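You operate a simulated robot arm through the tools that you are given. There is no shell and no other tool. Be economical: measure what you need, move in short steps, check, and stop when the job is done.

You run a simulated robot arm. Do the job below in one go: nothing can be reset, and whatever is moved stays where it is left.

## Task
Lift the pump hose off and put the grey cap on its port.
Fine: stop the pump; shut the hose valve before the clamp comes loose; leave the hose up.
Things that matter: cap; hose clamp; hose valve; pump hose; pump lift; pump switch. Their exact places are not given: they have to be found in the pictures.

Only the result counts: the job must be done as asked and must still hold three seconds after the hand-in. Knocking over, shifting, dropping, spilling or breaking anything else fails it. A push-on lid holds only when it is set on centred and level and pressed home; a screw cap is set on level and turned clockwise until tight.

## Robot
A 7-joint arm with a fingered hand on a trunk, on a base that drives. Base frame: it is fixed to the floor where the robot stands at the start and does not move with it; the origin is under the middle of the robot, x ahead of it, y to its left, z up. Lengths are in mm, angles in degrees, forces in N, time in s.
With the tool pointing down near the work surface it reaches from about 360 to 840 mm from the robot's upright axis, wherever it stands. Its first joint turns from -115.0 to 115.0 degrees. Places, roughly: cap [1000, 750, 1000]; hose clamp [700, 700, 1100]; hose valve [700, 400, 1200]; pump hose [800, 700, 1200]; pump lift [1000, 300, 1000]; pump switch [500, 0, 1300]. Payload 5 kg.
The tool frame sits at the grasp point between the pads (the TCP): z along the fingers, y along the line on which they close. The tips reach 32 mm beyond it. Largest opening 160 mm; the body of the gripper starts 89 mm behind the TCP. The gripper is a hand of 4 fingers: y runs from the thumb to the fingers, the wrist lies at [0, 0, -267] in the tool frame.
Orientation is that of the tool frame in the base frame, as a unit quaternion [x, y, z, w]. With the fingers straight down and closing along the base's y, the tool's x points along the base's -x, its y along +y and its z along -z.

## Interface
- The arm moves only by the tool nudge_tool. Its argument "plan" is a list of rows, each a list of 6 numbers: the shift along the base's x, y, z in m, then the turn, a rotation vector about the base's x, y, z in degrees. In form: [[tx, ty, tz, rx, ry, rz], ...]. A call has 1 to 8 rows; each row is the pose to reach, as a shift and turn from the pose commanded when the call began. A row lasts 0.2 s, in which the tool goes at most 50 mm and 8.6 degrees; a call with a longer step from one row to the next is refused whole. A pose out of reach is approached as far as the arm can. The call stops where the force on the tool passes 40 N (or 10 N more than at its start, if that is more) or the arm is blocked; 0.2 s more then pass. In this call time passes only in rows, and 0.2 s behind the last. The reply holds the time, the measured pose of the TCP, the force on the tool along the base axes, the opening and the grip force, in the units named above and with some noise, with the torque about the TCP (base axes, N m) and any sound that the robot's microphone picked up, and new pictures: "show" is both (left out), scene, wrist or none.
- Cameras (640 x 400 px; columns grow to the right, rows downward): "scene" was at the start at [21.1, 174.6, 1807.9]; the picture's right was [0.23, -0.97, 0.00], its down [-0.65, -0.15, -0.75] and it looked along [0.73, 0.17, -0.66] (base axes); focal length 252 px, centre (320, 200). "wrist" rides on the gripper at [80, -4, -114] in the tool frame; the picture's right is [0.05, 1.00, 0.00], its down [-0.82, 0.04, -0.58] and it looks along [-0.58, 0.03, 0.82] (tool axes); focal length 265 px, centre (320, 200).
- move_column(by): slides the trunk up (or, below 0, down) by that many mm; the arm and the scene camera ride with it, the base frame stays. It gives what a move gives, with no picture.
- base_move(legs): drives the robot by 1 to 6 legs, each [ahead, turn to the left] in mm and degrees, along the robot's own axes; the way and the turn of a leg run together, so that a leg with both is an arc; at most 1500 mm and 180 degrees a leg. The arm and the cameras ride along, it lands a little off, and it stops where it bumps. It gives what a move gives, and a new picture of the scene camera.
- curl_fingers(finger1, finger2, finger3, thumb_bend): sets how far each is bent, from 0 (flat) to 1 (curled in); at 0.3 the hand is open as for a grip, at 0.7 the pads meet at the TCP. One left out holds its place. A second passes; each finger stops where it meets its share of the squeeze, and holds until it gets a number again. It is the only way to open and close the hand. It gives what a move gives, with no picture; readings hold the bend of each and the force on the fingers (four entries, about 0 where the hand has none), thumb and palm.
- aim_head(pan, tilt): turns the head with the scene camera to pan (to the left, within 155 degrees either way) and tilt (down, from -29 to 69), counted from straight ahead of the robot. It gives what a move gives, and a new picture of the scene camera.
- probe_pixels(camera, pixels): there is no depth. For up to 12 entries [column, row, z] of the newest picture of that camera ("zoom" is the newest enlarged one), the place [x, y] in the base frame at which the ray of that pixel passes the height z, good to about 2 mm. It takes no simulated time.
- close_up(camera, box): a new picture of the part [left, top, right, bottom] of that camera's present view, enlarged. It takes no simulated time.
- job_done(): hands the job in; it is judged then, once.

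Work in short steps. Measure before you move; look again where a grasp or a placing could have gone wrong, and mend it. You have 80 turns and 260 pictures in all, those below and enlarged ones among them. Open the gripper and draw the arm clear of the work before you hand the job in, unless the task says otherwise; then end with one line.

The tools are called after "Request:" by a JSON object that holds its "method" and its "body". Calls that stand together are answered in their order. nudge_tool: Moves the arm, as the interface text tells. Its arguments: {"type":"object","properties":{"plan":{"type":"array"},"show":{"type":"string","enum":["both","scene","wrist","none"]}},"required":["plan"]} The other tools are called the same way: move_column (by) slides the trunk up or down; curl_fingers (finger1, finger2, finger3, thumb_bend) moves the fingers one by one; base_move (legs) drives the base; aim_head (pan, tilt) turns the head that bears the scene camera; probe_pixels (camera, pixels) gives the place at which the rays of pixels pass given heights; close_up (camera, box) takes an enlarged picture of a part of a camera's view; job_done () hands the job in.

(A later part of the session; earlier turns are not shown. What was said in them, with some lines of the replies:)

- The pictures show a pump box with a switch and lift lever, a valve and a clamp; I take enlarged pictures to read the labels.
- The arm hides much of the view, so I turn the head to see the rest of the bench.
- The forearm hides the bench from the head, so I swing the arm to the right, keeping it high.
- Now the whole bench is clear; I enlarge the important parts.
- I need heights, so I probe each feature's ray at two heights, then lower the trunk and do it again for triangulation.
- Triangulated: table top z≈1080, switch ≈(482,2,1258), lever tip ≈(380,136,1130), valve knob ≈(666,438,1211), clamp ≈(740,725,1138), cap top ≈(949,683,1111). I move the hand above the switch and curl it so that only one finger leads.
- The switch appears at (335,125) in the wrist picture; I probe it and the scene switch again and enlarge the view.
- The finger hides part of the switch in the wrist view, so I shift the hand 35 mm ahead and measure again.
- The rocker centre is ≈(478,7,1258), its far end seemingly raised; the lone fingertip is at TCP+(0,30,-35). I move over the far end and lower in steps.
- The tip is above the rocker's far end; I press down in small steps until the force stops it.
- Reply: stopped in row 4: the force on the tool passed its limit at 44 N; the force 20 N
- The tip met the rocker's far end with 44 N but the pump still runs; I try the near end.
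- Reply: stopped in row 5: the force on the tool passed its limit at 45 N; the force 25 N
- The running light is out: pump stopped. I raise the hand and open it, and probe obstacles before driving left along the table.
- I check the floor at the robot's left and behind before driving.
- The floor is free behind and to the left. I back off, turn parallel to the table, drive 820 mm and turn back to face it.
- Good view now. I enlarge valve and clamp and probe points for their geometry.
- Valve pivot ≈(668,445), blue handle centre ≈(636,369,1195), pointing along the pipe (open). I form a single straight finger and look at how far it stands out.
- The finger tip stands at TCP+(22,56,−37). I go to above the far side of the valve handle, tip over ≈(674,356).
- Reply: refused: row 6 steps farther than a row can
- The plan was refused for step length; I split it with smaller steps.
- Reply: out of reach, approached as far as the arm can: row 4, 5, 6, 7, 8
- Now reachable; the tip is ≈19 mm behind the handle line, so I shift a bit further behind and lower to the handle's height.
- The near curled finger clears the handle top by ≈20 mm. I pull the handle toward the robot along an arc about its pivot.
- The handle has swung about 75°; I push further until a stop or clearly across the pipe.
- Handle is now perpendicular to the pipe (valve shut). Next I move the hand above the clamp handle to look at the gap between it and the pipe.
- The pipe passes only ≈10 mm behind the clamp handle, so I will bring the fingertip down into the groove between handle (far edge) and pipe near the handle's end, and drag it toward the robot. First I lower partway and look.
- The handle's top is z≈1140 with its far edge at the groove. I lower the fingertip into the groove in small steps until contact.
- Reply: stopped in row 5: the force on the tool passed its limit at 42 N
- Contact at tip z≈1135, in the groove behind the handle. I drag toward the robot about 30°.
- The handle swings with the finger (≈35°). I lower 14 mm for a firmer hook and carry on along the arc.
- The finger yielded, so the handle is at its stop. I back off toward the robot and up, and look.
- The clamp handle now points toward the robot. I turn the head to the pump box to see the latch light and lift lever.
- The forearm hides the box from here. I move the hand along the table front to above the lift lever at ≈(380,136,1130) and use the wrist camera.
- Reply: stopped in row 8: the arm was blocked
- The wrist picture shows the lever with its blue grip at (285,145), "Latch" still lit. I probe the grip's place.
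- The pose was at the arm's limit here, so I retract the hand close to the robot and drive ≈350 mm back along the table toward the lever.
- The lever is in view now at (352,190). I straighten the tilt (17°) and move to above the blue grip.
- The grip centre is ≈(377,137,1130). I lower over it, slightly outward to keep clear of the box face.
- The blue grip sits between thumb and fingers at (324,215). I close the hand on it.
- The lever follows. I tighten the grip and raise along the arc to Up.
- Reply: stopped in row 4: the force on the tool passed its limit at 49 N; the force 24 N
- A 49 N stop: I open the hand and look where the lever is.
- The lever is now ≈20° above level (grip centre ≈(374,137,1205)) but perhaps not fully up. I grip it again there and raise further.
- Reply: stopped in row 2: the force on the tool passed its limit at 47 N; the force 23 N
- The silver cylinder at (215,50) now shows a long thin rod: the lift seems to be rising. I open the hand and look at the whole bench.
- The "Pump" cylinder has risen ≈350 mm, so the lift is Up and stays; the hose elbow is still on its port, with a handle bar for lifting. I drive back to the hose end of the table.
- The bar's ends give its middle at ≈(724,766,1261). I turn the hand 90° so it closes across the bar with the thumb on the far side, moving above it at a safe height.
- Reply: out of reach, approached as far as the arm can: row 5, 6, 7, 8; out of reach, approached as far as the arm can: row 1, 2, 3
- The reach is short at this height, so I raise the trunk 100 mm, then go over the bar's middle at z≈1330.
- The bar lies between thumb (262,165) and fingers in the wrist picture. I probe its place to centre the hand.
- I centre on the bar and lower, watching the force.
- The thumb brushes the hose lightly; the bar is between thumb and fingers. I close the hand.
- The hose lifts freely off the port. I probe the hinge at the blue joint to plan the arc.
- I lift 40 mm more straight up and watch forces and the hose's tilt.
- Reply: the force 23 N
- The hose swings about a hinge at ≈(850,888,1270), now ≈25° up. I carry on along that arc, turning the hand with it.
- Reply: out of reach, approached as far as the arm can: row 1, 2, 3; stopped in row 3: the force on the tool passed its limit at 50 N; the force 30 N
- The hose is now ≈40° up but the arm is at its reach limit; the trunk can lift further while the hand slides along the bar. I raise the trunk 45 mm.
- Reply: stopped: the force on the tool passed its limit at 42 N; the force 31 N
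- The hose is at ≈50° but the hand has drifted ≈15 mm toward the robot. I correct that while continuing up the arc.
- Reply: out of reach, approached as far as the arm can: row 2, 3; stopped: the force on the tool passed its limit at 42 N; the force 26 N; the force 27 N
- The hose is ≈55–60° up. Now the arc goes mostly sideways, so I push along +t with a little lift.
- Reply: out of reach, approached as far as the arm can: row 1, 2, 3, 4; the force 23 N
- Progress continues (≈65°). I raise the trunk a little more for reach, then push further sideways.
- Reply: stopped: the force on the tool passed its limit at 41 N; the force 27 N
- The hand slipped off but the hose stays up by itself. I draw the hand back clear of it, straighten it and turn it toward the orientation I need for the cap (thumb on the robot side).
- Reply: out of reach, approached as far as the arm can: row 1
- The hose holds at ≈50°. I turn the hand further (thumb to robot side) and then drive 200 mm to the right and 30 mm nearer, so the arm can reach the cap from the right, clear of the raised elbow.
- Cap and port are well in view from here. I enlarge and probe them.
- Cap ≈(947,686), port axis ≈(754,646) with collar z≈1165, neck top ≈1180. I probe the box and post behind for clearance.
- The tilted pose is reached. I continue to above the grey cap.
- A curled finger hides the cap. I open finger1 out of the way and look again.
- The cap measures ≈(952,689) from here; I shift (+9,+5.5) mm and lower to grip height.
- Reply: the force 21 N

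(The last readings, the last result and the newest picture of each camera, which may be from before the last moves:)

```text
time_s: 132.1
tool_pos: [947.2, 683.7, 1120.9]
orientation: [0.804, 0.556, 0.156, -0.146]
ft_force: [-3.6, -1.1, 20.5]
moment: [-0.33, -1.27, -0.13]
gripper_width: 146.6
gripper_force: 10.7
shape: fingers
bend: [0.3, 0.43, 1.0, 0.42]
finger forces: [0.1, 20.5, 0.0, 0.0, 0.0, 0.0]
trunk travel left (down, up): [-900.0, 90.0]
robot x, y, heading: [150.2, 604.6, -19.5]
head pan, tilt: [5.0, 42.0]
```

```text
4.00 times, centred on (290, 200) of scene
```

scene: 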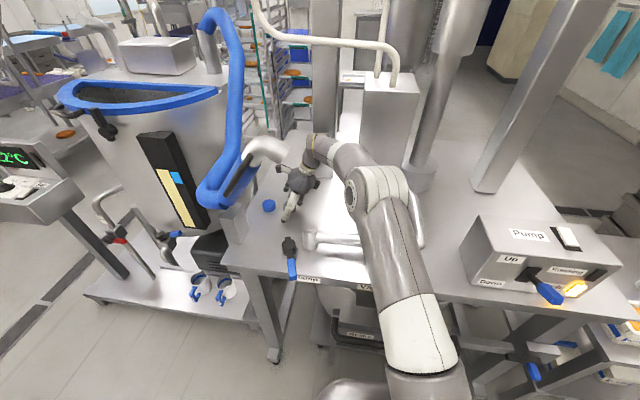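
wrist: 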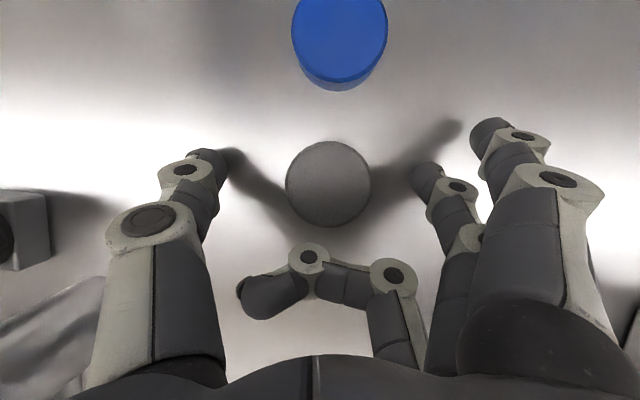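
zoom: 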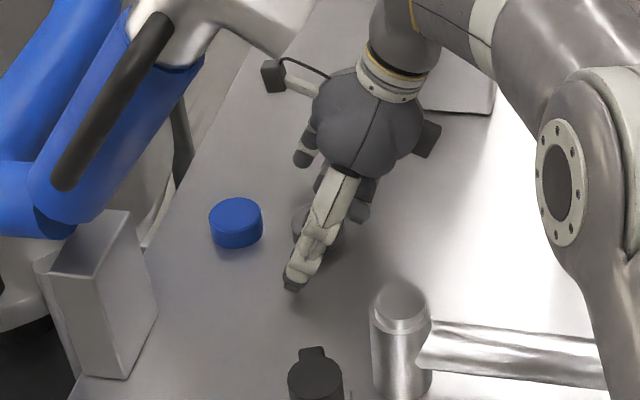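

The fingertip just touches the table (20 N), so I rise 6 mm, check the cap's place between the tips, then close finger2 and thumb.

Request:
{"method": "probe_pixels", "body": {"camera": "wrist", "pixels": [[328.5, 185, 1110], [287, 185, 1110], [371, 185, 1110]]}}

Request:
{"method": "nudge_tool", "body": {"plan": [[0, 0, 0.012, 0, 0, 0]], "show": "none"}}

Request:
{"method": "curl_fingers", "body": {"finger2": 0.62, "thumb_bend": 0.62}}

Request:
{"method": "nudge_tool", "body": {"plan": [[0, 0, 0, 0, 0, 0]], "show": "wrist"}}

Request:
{"method": "close_up", "body": {"camera": "wrist", "box": [140, 60, 460, 260]}}

```text
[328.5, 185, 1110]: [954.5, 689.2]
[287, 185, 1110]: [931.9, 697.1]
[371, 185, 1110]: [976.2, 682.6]
```

```text
time_s: 132.5
tool_pos: [947.9, 682.8, 1126.5]
orientation: [0.805, 0.554, 0.152, -0.149]
ft_force: [-0.5, -0.3, 1.2]
moment: [-0.02, -0.04, 0.02]
gripper_width: 146.7
gripper_force: 0.1
shape: fingers
bend: [0.3, 0.42, 1.0, 0.42]
finger forces: [0.0, 0.0, 0.1, 0.0, 0.0, 0.0]
trunk travel left (down, up): [-900.0, 90.0]
robot x, y, heading: [148.8, 605.8, -19.4]
head pan, tilt: [5.0, 42.0]
```

```text
time_s: 133.5
tool_pos: [949.5, 683.9, 1129.6]
orientation: [0.804, 0.555, 0.153, -0.149]
ft_force: [-0.3, -0.8, 0.6]
moment: [0.01, 0.03, 0.0]
gripper_width: 113.2
gripper_force: 5.2
shape: fingers
bend: [0.3, 0.58, 1.0, 0.6]
finger forces: [0.0, 5.0, 0.0, 0.1, 4.7, 0.0]
trunk travel left (down, up): [-900.0, 90.0]
robot x, y, heading: [142.8, 603.5, -19.0]
head pan, tilt: [5.0, 42.0]
```

```text
time_s: 133.9
tool_pos: [948.1, 683.8, 1128.7]
orientation: [0.804, 0.555, 0.153, -0.148]
ft_force: [-0.5, 0.0, 0.2]
moment: [0.0, 0.01, 0.0]
gripper_width: 113.1
gripper_force: 4.7
shape: fingers
bend: [0.3, 0.58, 1.0, 0.6]
finger forces: [0.1, 5.0, 0.0, 0.1, 4.7, 0.0]
trunk travel left (down, up): [-900.0, 90.0]
robot x, y, heading: [146.5, 606.5, -19.4]
head pan, tilt: [5.0, 42.0]
```

wrist: 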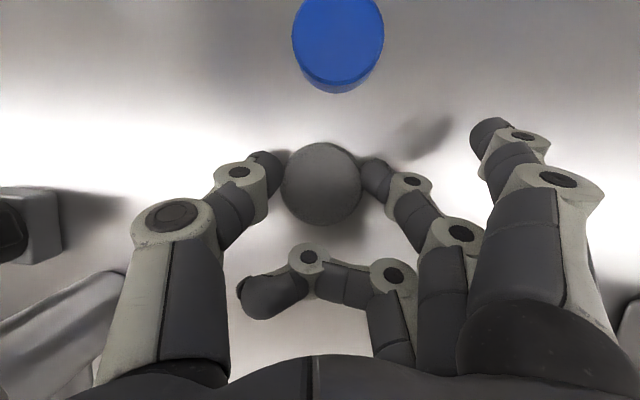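

```text
2.00 times, centred on (300, 160) of wrist
5 turns are left
```

zoom: 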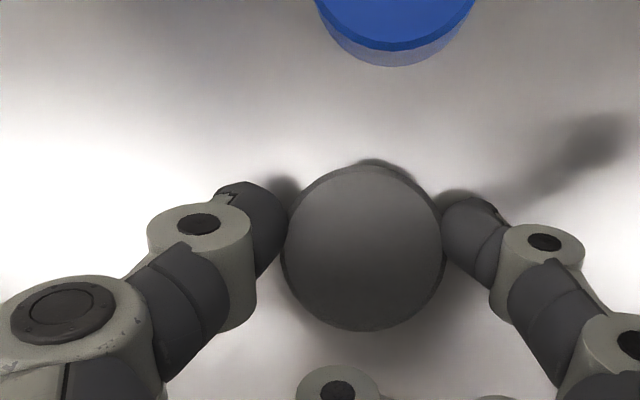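

Only 5 turns remain, so I chain steps: re-centre the pinch (it is ≈8 mm off along t), grip firmly, lift 110 mm, carry the cap to above the port (754,646), and take pictures with a probe grid for interpolation.

Request:
{"method": "curl_fingers", "body": {"finger2": 0.48, "thumb_bend": 0.48}}

Request:
{"method": "nudge_tool", "body": {"plan": [[-0.003, -0.008, -0.003, 0, 0, 0]], "show": "none"}}

Request:
{"method": "curl_fingers", "body": {"finger2": 0.78, "thumb_bend": 0.78}}

Request:
{"method": "nudge_tool", "body": {"plan": [[0, 0, 0.04, 0, 0, 0], [0, 0, 0.08, 0, 0, 0], [0, 0, 0.11, 0, 0, 0], [-0.04, -0.0086, 0.11, 0, 0, 0], [-0.08, -0.0172, 0.11, 0, 0, 0], [-0.12, -0.0258, 0.11, 0, 0, 0], [-0.16, -0.0344, 0.11, 0, 0, 0], [-0.195, -0.042, 0.11, 0, 0, 0]]}}

Request:
{"method": "close_up", "body": {"camera": "wrist", "box": [140, 60, 460, 260]}}

Request:
{"method": "close_up", "body": {"camera": "scene", "box": [270, 180, 350, 260]}}

Request:
{"method": "probe_pixels", "body": {"camera": "scene", "pixels": [[300, 215, 1220], [320, 215, 1220], [300, 230, 1220], [320, 230, 1220], [310, 222, 1190], [310, 222, 1180], [310, 230, 1165], [310, 228, 1180]]}}

Request:
{"method": "probe_pixels", "body": {"camera": "wrist", "pixels": [[320, 170, 1220], [320, 200, 1220], [350, 185, 1220], [290, 185, 1220], [320, 120, 1180], [320, 150, 1180], [320, 180, 1180], [350, 150, 1180]]}}

```text
time_s: 134.9
tool_pos: [948.5, 684.7, 1129.4]
orientation: [0.804, 0.555, 0.152, -0.148]
ft_force: [-0.5, -0.5, 0.6]
moment: [-0.03, 0.0, -0.03]
gripper_width: 134.1
gripper_force: 0.1
shape: fingers
bend: [0.3, 0.48, 1.0, 0.48]
finger forces: [0.0, 0.0, 0.1, 0.0, 0.0, 0.0]
trunk travel left (down, up): [-900.0, 90.0]
robot x, y, heading: [147.5, 603.5, -19.5]
head pan, tilt: [5.0, 42.0]
```

```text
time_s: 135.3
tool_pos: [945.3, 674.9, 1125.4]
orientation: [0.804, 0.555, 0.154, -0.148]
ft_force: [0.1, -0.5, 1.1]
moment: [-0.01, 0.0, 0.03]
gripper_width: 134.2
gripper_force: 0.1
shape: fingers
bend: [0.3, 0.48, 1.0, 0.48]
finger forces: [0.0, 0.0, 0.1, 0.0, 0.0, 0.0]
trunk travel left (down, up): [-900.0, 90.0]
robot x, y, heading: [145.5, 602.6, -19.1]
head pan, tilt: [5.0, 42.0]
```

```text
time_s: 136.3
tool_pos: [943.9, 674.1, 1126.5]
orientation: [0.804, 0.556, 0.154, -0.147]
ft_force: [-0.9, 0.4, 6.4]
moment: [-0.03, -0.23, 0.01]
gripper_width: 93.0
gripper_force: 15.6
shape: fingers
bend: [0.3, 0.51, 1.0, 0.72]
finger forces: [0.1, 14.9, 0.0, 0.1, 16.4, 0.1]
trunk travel left (down, up): [-900.0, 90.0]
robot x, y, heading: [144.9, 599.6, -19.5]
head pan, tilt: [5.0, 42.0]
```

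```text
time_s: 138.1
tool_pos: [746.2, 633.7, 1236.7]
orientation: [0.804, 0.555, 0.154, -0.148]
ft_force: [-1.1, 0.3, -0.4]
moment: [0.03, -0.03, 0.0]
gripper_width: 91.9
gripper_force: 15.5
shape: fingers
bend: [0.3, 0.51, 1.0, 0.72]
finger forces: [0.1, 15.4, 0.0, 0.0, 15.5, 0.1]
trunk travel left (down, up): [-900.0, 90.0]
robot x, y, heading: [146.0, 607.6, -19.4]
head pan, tilt: [5.0, 42.0]
```

scene: 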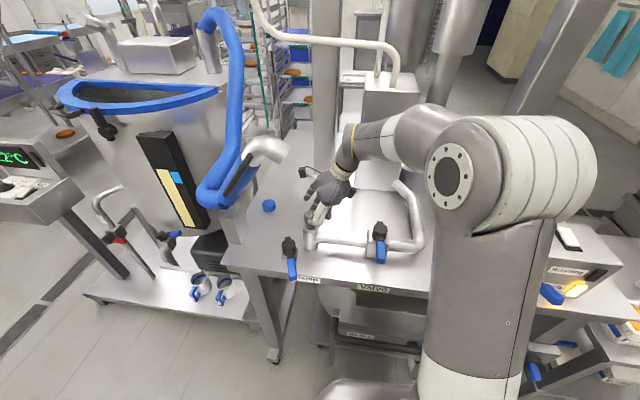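
wrist: 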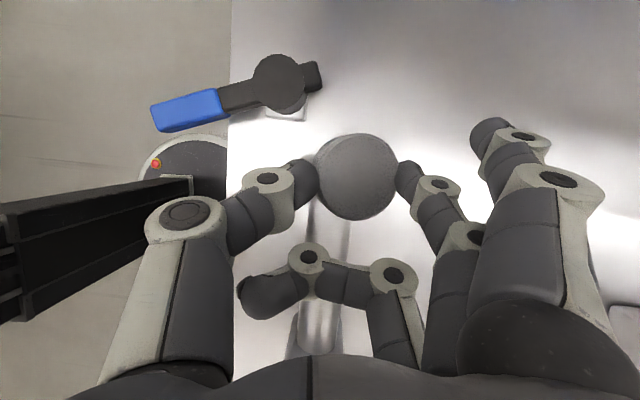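

```text
2.00 times, centred on (300, 160) of wrist
```

zoom: 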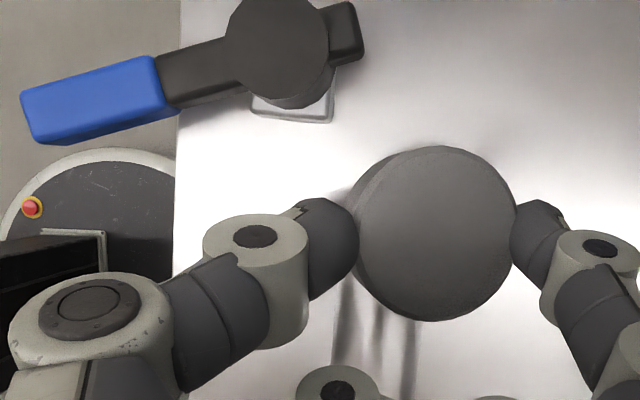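

```text
5.00 times, centred on (310, 220) of scene
```

zoom: 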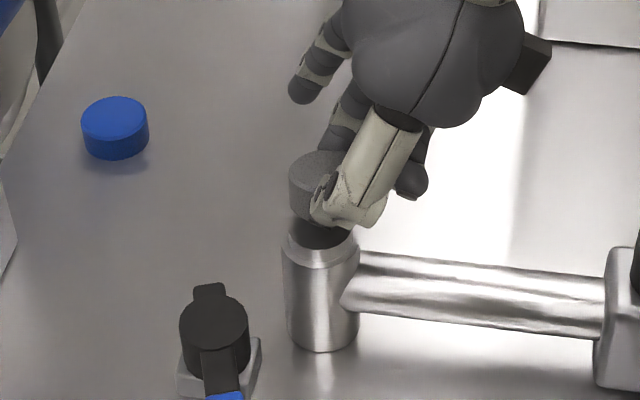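

```text
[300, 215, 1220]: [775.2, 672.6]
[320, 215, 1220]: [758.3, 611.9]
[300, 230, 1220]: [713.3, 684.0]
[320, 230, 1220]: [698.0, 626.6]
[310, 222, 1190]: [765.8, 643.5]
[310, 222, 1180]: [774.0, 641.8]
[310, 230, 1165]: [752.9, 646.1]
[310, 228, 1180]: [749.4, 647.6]
```

```text
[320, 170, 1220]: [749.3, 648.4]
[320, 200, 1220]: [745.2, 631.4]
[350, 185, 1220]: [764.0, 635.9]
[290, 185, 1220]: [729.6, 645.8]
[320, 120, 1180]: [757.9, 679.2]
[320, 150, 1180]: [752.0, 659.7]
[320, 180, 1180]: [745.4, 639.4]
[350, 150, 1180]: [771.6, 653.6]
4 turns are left
```

Both cameras put the cap centre at ≈(770,638) against the port axis (754,646). I shift (−16,+8.3) mm and lower in small steps until the force stops it.

Request:
{"method": "nudge_tool", "body": {"plan": [[-0.016, 0.0083, 0.003, 0, 0, 0], [-0.016, 0.0083, -0.006, 0, 0, 0], [-0.016, 0.0083, -0.012, 0, 0, 0], [-0.016, 0.0083, -0.017, 0, 0, 0], [-0.016, 0.0083, -0.021, 0, 0, 0], [-0.016, 0.0083, -0.025, 0, 0, 0], [-0.016, 0.0083, -0.029, 0, 0, 0], [-0.016, 0.0083, -0.033, 0, 0, 0]]}}

Request:
{"method": "close_up", "body": {"camera": "scene", "box": [280, 195, 340, 255]}}

Request:
{"method": "close_up", "body": {"camera": "wrist", "box": [140, 60, 460, 260]}}

Request:
{"method": "probe_pixels", "body": {"camera": "scene", "pixels": [[305, 220, 1195], [315, 220, 1195], [310, 228, 1195], [310, 215, 1195], [310, 220, 1205], [310, 220, 1190]]}}

Request:
{"method": "probe_pixels", "body": {"camera": "wrist", "pixels": [[358, 176, 1195], [358, 176, 1205], [340, 176, 1195], [358, 190, 1195]]}}

```text
time_s: 139.9
tool_pos: [732.6, 641.9, 1201.7]
orientation: [0.804, 0.555, 0.153, -0.148]
ft_force: [-0.2, 0.1, -1.0]
moment: [0.01, 0.01, -0.03]
gripper_width: 90.1
gripper_force: 16.1
shape: fingers
bend: [0.3, 0.49, 1.0, 0.73]
finger forces: [0.0, 15.7, 0.0, 0.0, 15.7, 0.0]
trunk travel left (down, up): [-900.0, 90.0]
robot x, y, heading: [146.7, 599.8, -19.4]
head pan, tilt: [5.0, 42.0]
```

scene: 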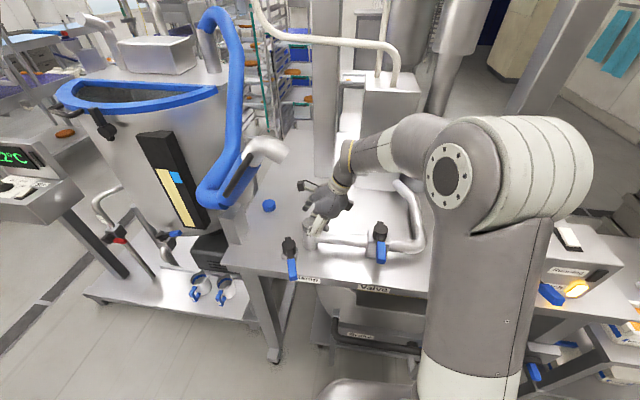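
wrist: 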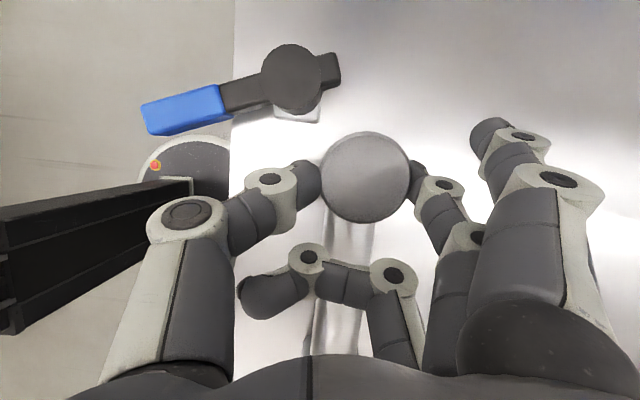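

```text
6.67 times, centred on (310, 225) of scene
```

zoom: 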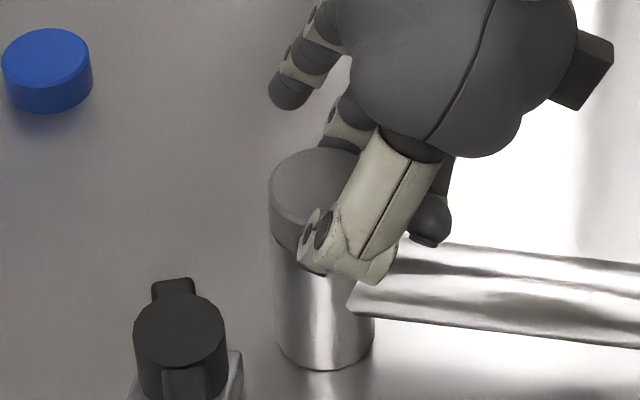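

```text
2.00 times, centred on (300, 160) of wrist
```

zoom: 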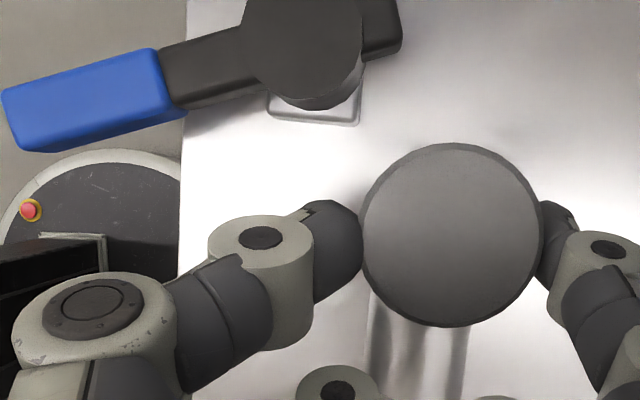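

```text
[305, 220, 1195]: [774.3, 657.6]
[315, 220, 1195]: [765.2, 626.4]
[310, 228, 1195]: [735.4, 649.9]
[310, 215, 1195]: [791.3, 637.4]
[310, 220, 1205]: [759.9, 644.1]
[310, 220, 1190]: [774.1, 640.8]
```

```text
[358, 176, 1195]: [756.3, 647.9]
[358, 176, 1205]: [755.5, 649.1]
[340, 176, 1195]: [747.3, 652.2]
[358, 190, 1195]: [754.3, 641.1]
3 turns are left
```

The cap has gone down over the neck to the collar (top ≈ z 1195, centred within a few mm), force near zero. I release, rise, form a single pressing tip (finger2 with thumb), press the cap's centre twice to the force limit, then draw back and look.

Request:
{"method": "curl_fingers", "body": {"finger2": 0.4, "thumb_bend": 0.4}}

Request:
{"method": "nudge_tool", "body": {"plan": [[0, 0, 0.03, 0, 0, 0], [0, 0, 0.062, 0, 0, 0]], "show": "scene"}}

Request:
{"method": "close_up", "body": {"camera": "wrist", "box": [140, 60, 460, 260]}}

Request:
{"method": "curl_fingers", "body": {"finger1": 1, "finger2": 0.7, "finger3": 1, "thumb_bend": 0.7}}

Request:
{"method": "nudge_tool", "body": {"plan": [[0.022, -0.0095, 0, 0, 0, 0], [0.022, -0.0095, -0.02, 0, 0, 0], [0.022, -0.0095, -0.027, 0, 0, 0], [0.022, -0.0095, -0.034, 0, 0, 0], [0.022, -0.0095, -0.04, 0, 0, 0], [0.022, -0.0095, -0.046, 0, 0, 0], [0.022, -0.0095, -0.052, 0, 0, 0], [0.022, -0.0095, -0.058, 0, 0, 0]], "show": "scene"}}

Request:
{"method": "close_up", "body": {"camera": "scene", "box": [280, 195, 340, 255]}}

Request:
{"method": "nudge_tool", "body": {"plan": [[0, 0, -0.005, 0, 0, 0], [0, 0, -0.01, 0, 0, 0], [0, 0, -0.015, 0, 0, 0]], "show": "none"}}

Request:
{"method": "nudge_tool", "body": {"plan": [[0, 0, 0.04, 0, 0, 0], [0, 0, 0.08, 0, 0, 0], [-0.03, -0.012, 0.08, 0, 0, 0], [-0.07, -0.01, 0.08, 0, 0, 0], [-0.11, 0.0, 0.08, 0, 0, 0], [-0.15, 0.01, 0.08, 0, 0, 0], [-0.19, 0.02, 0.08, 0, 0, 0]], "show": "scene"}}

Request:
{"method": "close_up", "body": {"camera": "scene", "box": [280, 195, 340, 255]}}

Request:
{"method": "probe_pixels", "body": {"camera": "scene", "pixels": [[305, 222, 1195], [315, 222, 1195], [310, 228, 1195], [310, 230, 1165], [310, 225, 1190], [310, 225, 1200]]}}

```text
time_s: 140.9
tool_pos: [735.2, 642.9, 1203.2]
orientation: [0.804, 0.555, 0.153, -0.148]
ft_force: [-0.2, -0.7, 0.3]
moment: [-0.03, -0.01, 0.02]
gripper_width: 150.4
gripper_force: 0.0
shape: fingers
bend: [0.3, 0.4, 1.0, 0.4]
finger forces: [0.1, 0.0, 0.0, 0.0, 0.1, 0.1]
trunk travel left (down, up): [-900.0, 90.0]
robot x, y, heading: [146.0, 601.9, -19.4]
head pan, tilt: [5.0, 42.0]
```

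```text
time_s: 141.5
tool_pos: [732.7, 642.7, 1262.4]
orientation: [0.804, 0.555, 0.154, -0.148]
ft_force: [0.4, 0.8, 0.2]
moment: [0.02, -0.01, 0.01]
gripper_width: 150.7
gripper_force: 0.2
shape: fingers
bend: [0.3, 0.4, 1.0, 0.4]
finger forces: [0.1, 0.0, 0.0, 0.1, 0.0, 0.0]
trunk travel left (down, up): [-900.0, 90.0]
robot x, y, heading: [150.6, 604.9, -19.5]
head pan, tilt: [5.0, 42.0]
```

scene: 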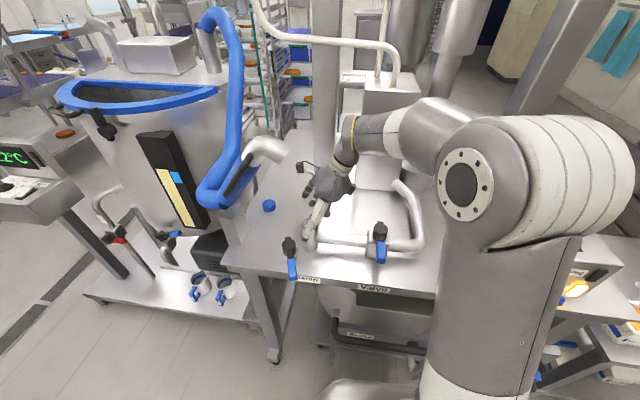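

```text
2.00 times, centred on (300, 160) of wrist
```

zoom: 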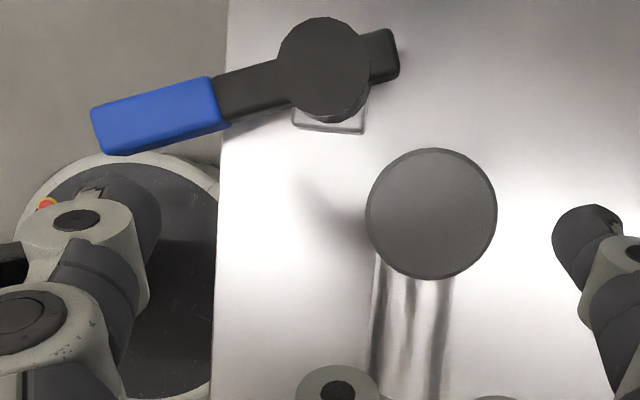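

```text
time_s: 142.5
tool_pos: [732.0, 642.7, 1264.0]
orientation: [0.804, 0.555, 0.153, -0.148]
ft_force: [-0.6, 0.0, -0.7]
moment: [-0.03, -0.04, 0.01]
gripper_width: 50.2
gripper_force: 0.1
shape: fingers
bend: [1.0, 0.7, 1.0, 0.7]
finger forces: [0.0, 0.0, 0.0, 0.0, 0.0, 0.1]
trunk travel left (down, up): [-900.0, 90.0]
robot x, y, heading: [148.7, 605.2, -19.1]
head pan, tilt: [5.0, 42.0]
```

```text
time_s: 144.0
tool_pos: [758.8, 634.8, 1223.8]
orientation: [0.804, 0.554, 0.159, -0.146]
ft_force: [-4.0, 0.1, 22.1]
moment: [0.23, 0.33, 0.05]
gripper_width: 49.8
gripper_force: 11.3
shape: fingers
bend: [1.0, 0.71, 1.0, 0.7]
finger forces: [0.1, 3.4, 0.1, 0.0, 18.9, 0.0]
trunk travel left (down, up): [-900.0, 90.0]
robot x, y, heading: [145.1, 604.0, -19.5]
head pan, tilt: [5.0, 42.0]
stopped in row 7: the force on the tool passed its limit at 46 N (the readings are from after the stop); the commanded pose is now the measured one
```

scene: 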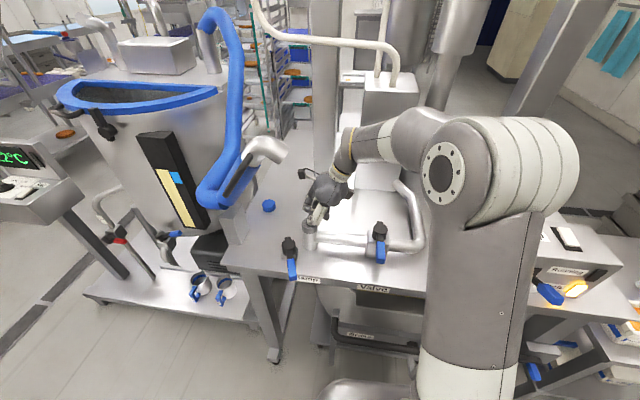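

```text
6.67 times, centred on (310, 225) of scene
```

zoom: 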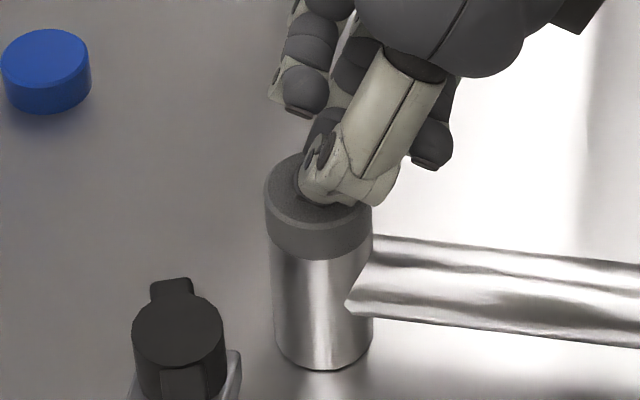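

```text
time_s: 144.4
tool_pos: [761.0, 635.5, 1223.9]
orientation: [0.803, 0.554, 0.163, -0.144]
ft_force: [-4.2, -2.9, 21.2]
moment: [0.17, 0.38, 0.09]
gripper_width: 50.1
gripper_force: 10.8
shape: fingers
bend: [1.0, 0.71, 1.0, 0.7]
finger forces: [0.0, 2.9, 0.1, 0.0, 19.3, 0.1]
trunk travel left (down, up): [-900.0, 90.0]
robot x, y, heading: [146.5, 602.4, -19.2]
head pan, tilt: [5.0, 42.0]
stopped in row 2: the force on the tool passed its limit at 45 N (the readings are from after the stop); the commanded pose is now the measured one
```

```text
time_s: 146.0
tool_pos: [569.2, 654.4, 1303.7]
orientation: [0.804, 0.554, 0.162, -0.144]
ft_force: [-0.7, 1.0, 0.6]
moment: [-0.03, -0.02, -0.01]
gripper_width: 50.3
gripper_force: 0.1
shape: fingers
bend: [1.0, 0.7, 1.0, 0.7]
finger forces: [0.0, 0.1, 0.0, 0.0, 0.0, 0.0]
trunk travel left (down, up): [-900.0, 90.0]
robot x, y, heading: [143.0, 597.6, -19.0]
head pan, tilt: [5.0, 42.0]
```

scene: 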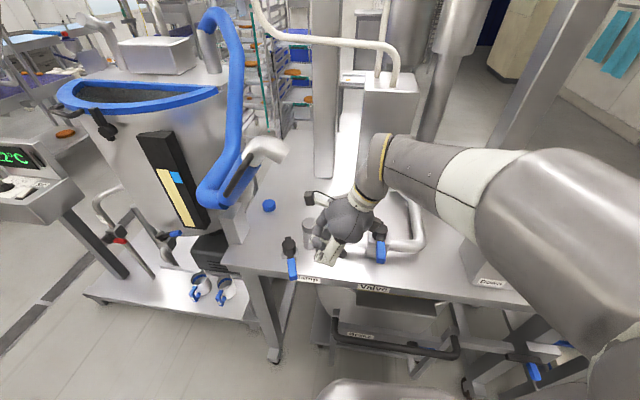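

```text
6.67 times, centred on (310, 225) of scene
```

zoom: 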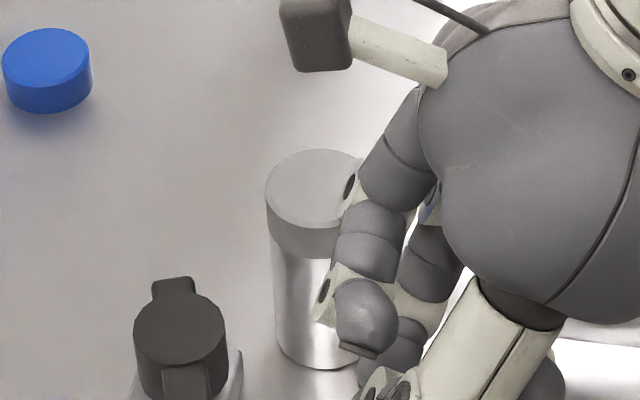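

```text
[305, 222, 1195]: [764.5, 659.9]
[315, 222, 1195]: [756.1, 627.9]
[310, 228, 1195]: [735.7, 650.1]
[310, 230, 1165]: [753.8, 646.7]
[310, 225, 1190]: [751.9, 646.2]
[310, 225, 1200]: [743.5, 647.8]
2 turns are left
```

The cap sits flush and level on the port after two presses (46 and 45 N), and the hose stays up. I draw the arm further back and open the hand, with a last look.

Request:
{"method": "nudge_tool", "body": {"plan": [[-0.01, 0.01, 0.04, 0, 0, 0], [-0.03, 0.02, 0.08, 0, 0, 0], [-0.06, 0.03, 0.1, 0, 0, 0], [-0.09, 0.03, 0.11, 0, 0, 0]], "show": "none"}}

Request:
{"method": "curl_fingers", "body": {"finger1": 0.3, "finger2": 0.3, "finger3": 0.3, "thumb_bend": 0.3}}

Request:
{"method": "aim_head", "body": {"pan": 5, "tilt": 42}}

Request:
{"method": "close_up", "body": {"camera": "scene", "box": [180, 110, 440, 290]}}

```text
time_s: 147.0
tool_pos: [541.6, 674.5, 1382.4]
orientation: [0.803, 0.555, 0.162, -0.145]
ft_force: [-0.3, 0.4, 0.2]
moment: [0.0, 0.02, 0.02]
gripper_width: 50.4
gripper_force: 0.1
shape: fingers
bend: [1.0, 0.7, 1.0, 0.7]
finger forces: [0.0, 0.0, 0.0, 0.0, 0.0, 0.0]
out of reach, approached as far as the arm can: row 3, 4
trunk travel left (down, up): [-900.0, 90.0]
robot x, y, heading: [146.2, 601.3, -19.3]
head pan, tilt: [5.0, 42.0]
```

```text
time_s: 148.0
tool_pos: [541.7, 672.8, 1381.3]
orientation: [0.803, 0.554, 0.162, -0.145]
ft_force: [0.2, -0.6, -1.0]
moment: [0.0, -0.04, -0.02]
gripper_width: 169.9
gripper_force: 0.1
shape: fingers
bend: [0.3, 0.3, 0.3, 0.3]
finger forces: [0.0, 0.0, 0.0, 0.0, 0.0, 0.1]
trunk travel left (down, up): [-900.0, 90.0]
robot x, y, heading: [146.2, 603.3, -19.4]
head pan, tilt: [5.0, 42.0]
```

```text
time_s: 148.6
tool_pos: [542.3, 673.4, 1382.5]
orientation: [0.804, 0.554, 0.161, -0.145]
ft_force: [-0.6, 0.1, -0.2]
moment: [0.01, 0.0, 0.0]
gripper_width: 170.0
gripper_force: 0.0
shape: fingers
bend: [0.3, 0.3, 0.3, 0.3]
finger forces: [0.0, 0.0, 0.0, 0.0, 0.0, 0.0]
trunk travel left (down, up): [-900.0, 90.0]
robot x, y, heading: [147.6, 600.6, -19.4]
head pan, tilt: [5.0, 42.0]
```

scene: 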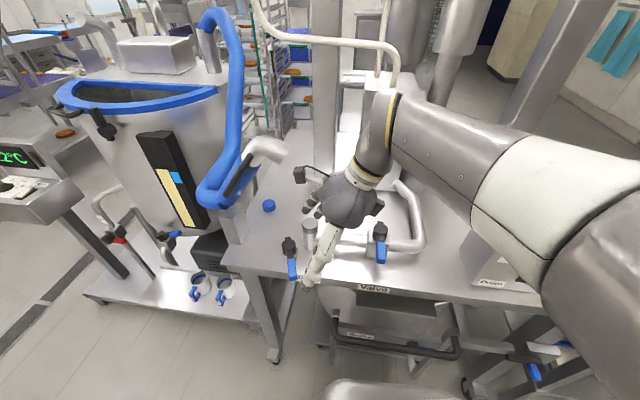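

```text
2.22 times, centred on (310, 200) of scene
1 turns are left
```

zoom: 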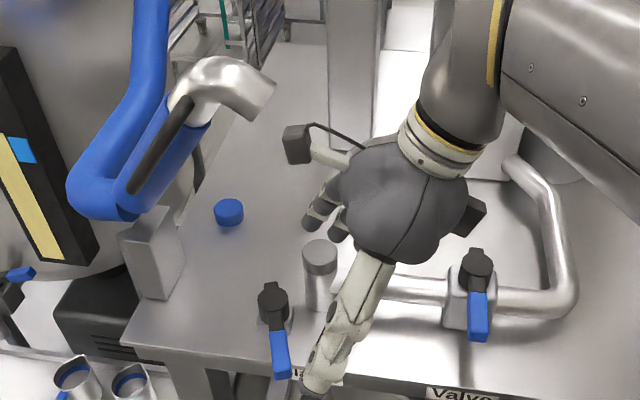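

The cap sits on its port, the hose is up, the valve is shut, the pump is stopped, and the hand is open and clear, so I hand in.

Request:
{"method": "job_done", "body": {}}

```text
The job is handed in.
```

I handed the job in: the pump is off, the hose valve was shut before I loosened the clamp, the hose is raised off its port and holding, and the grey cap is pressed onto the port. I also moved the lift lever to Up, which raised the pump column about 350 mm but not the hose; I lifted the hose by its handle, and the column is still up.
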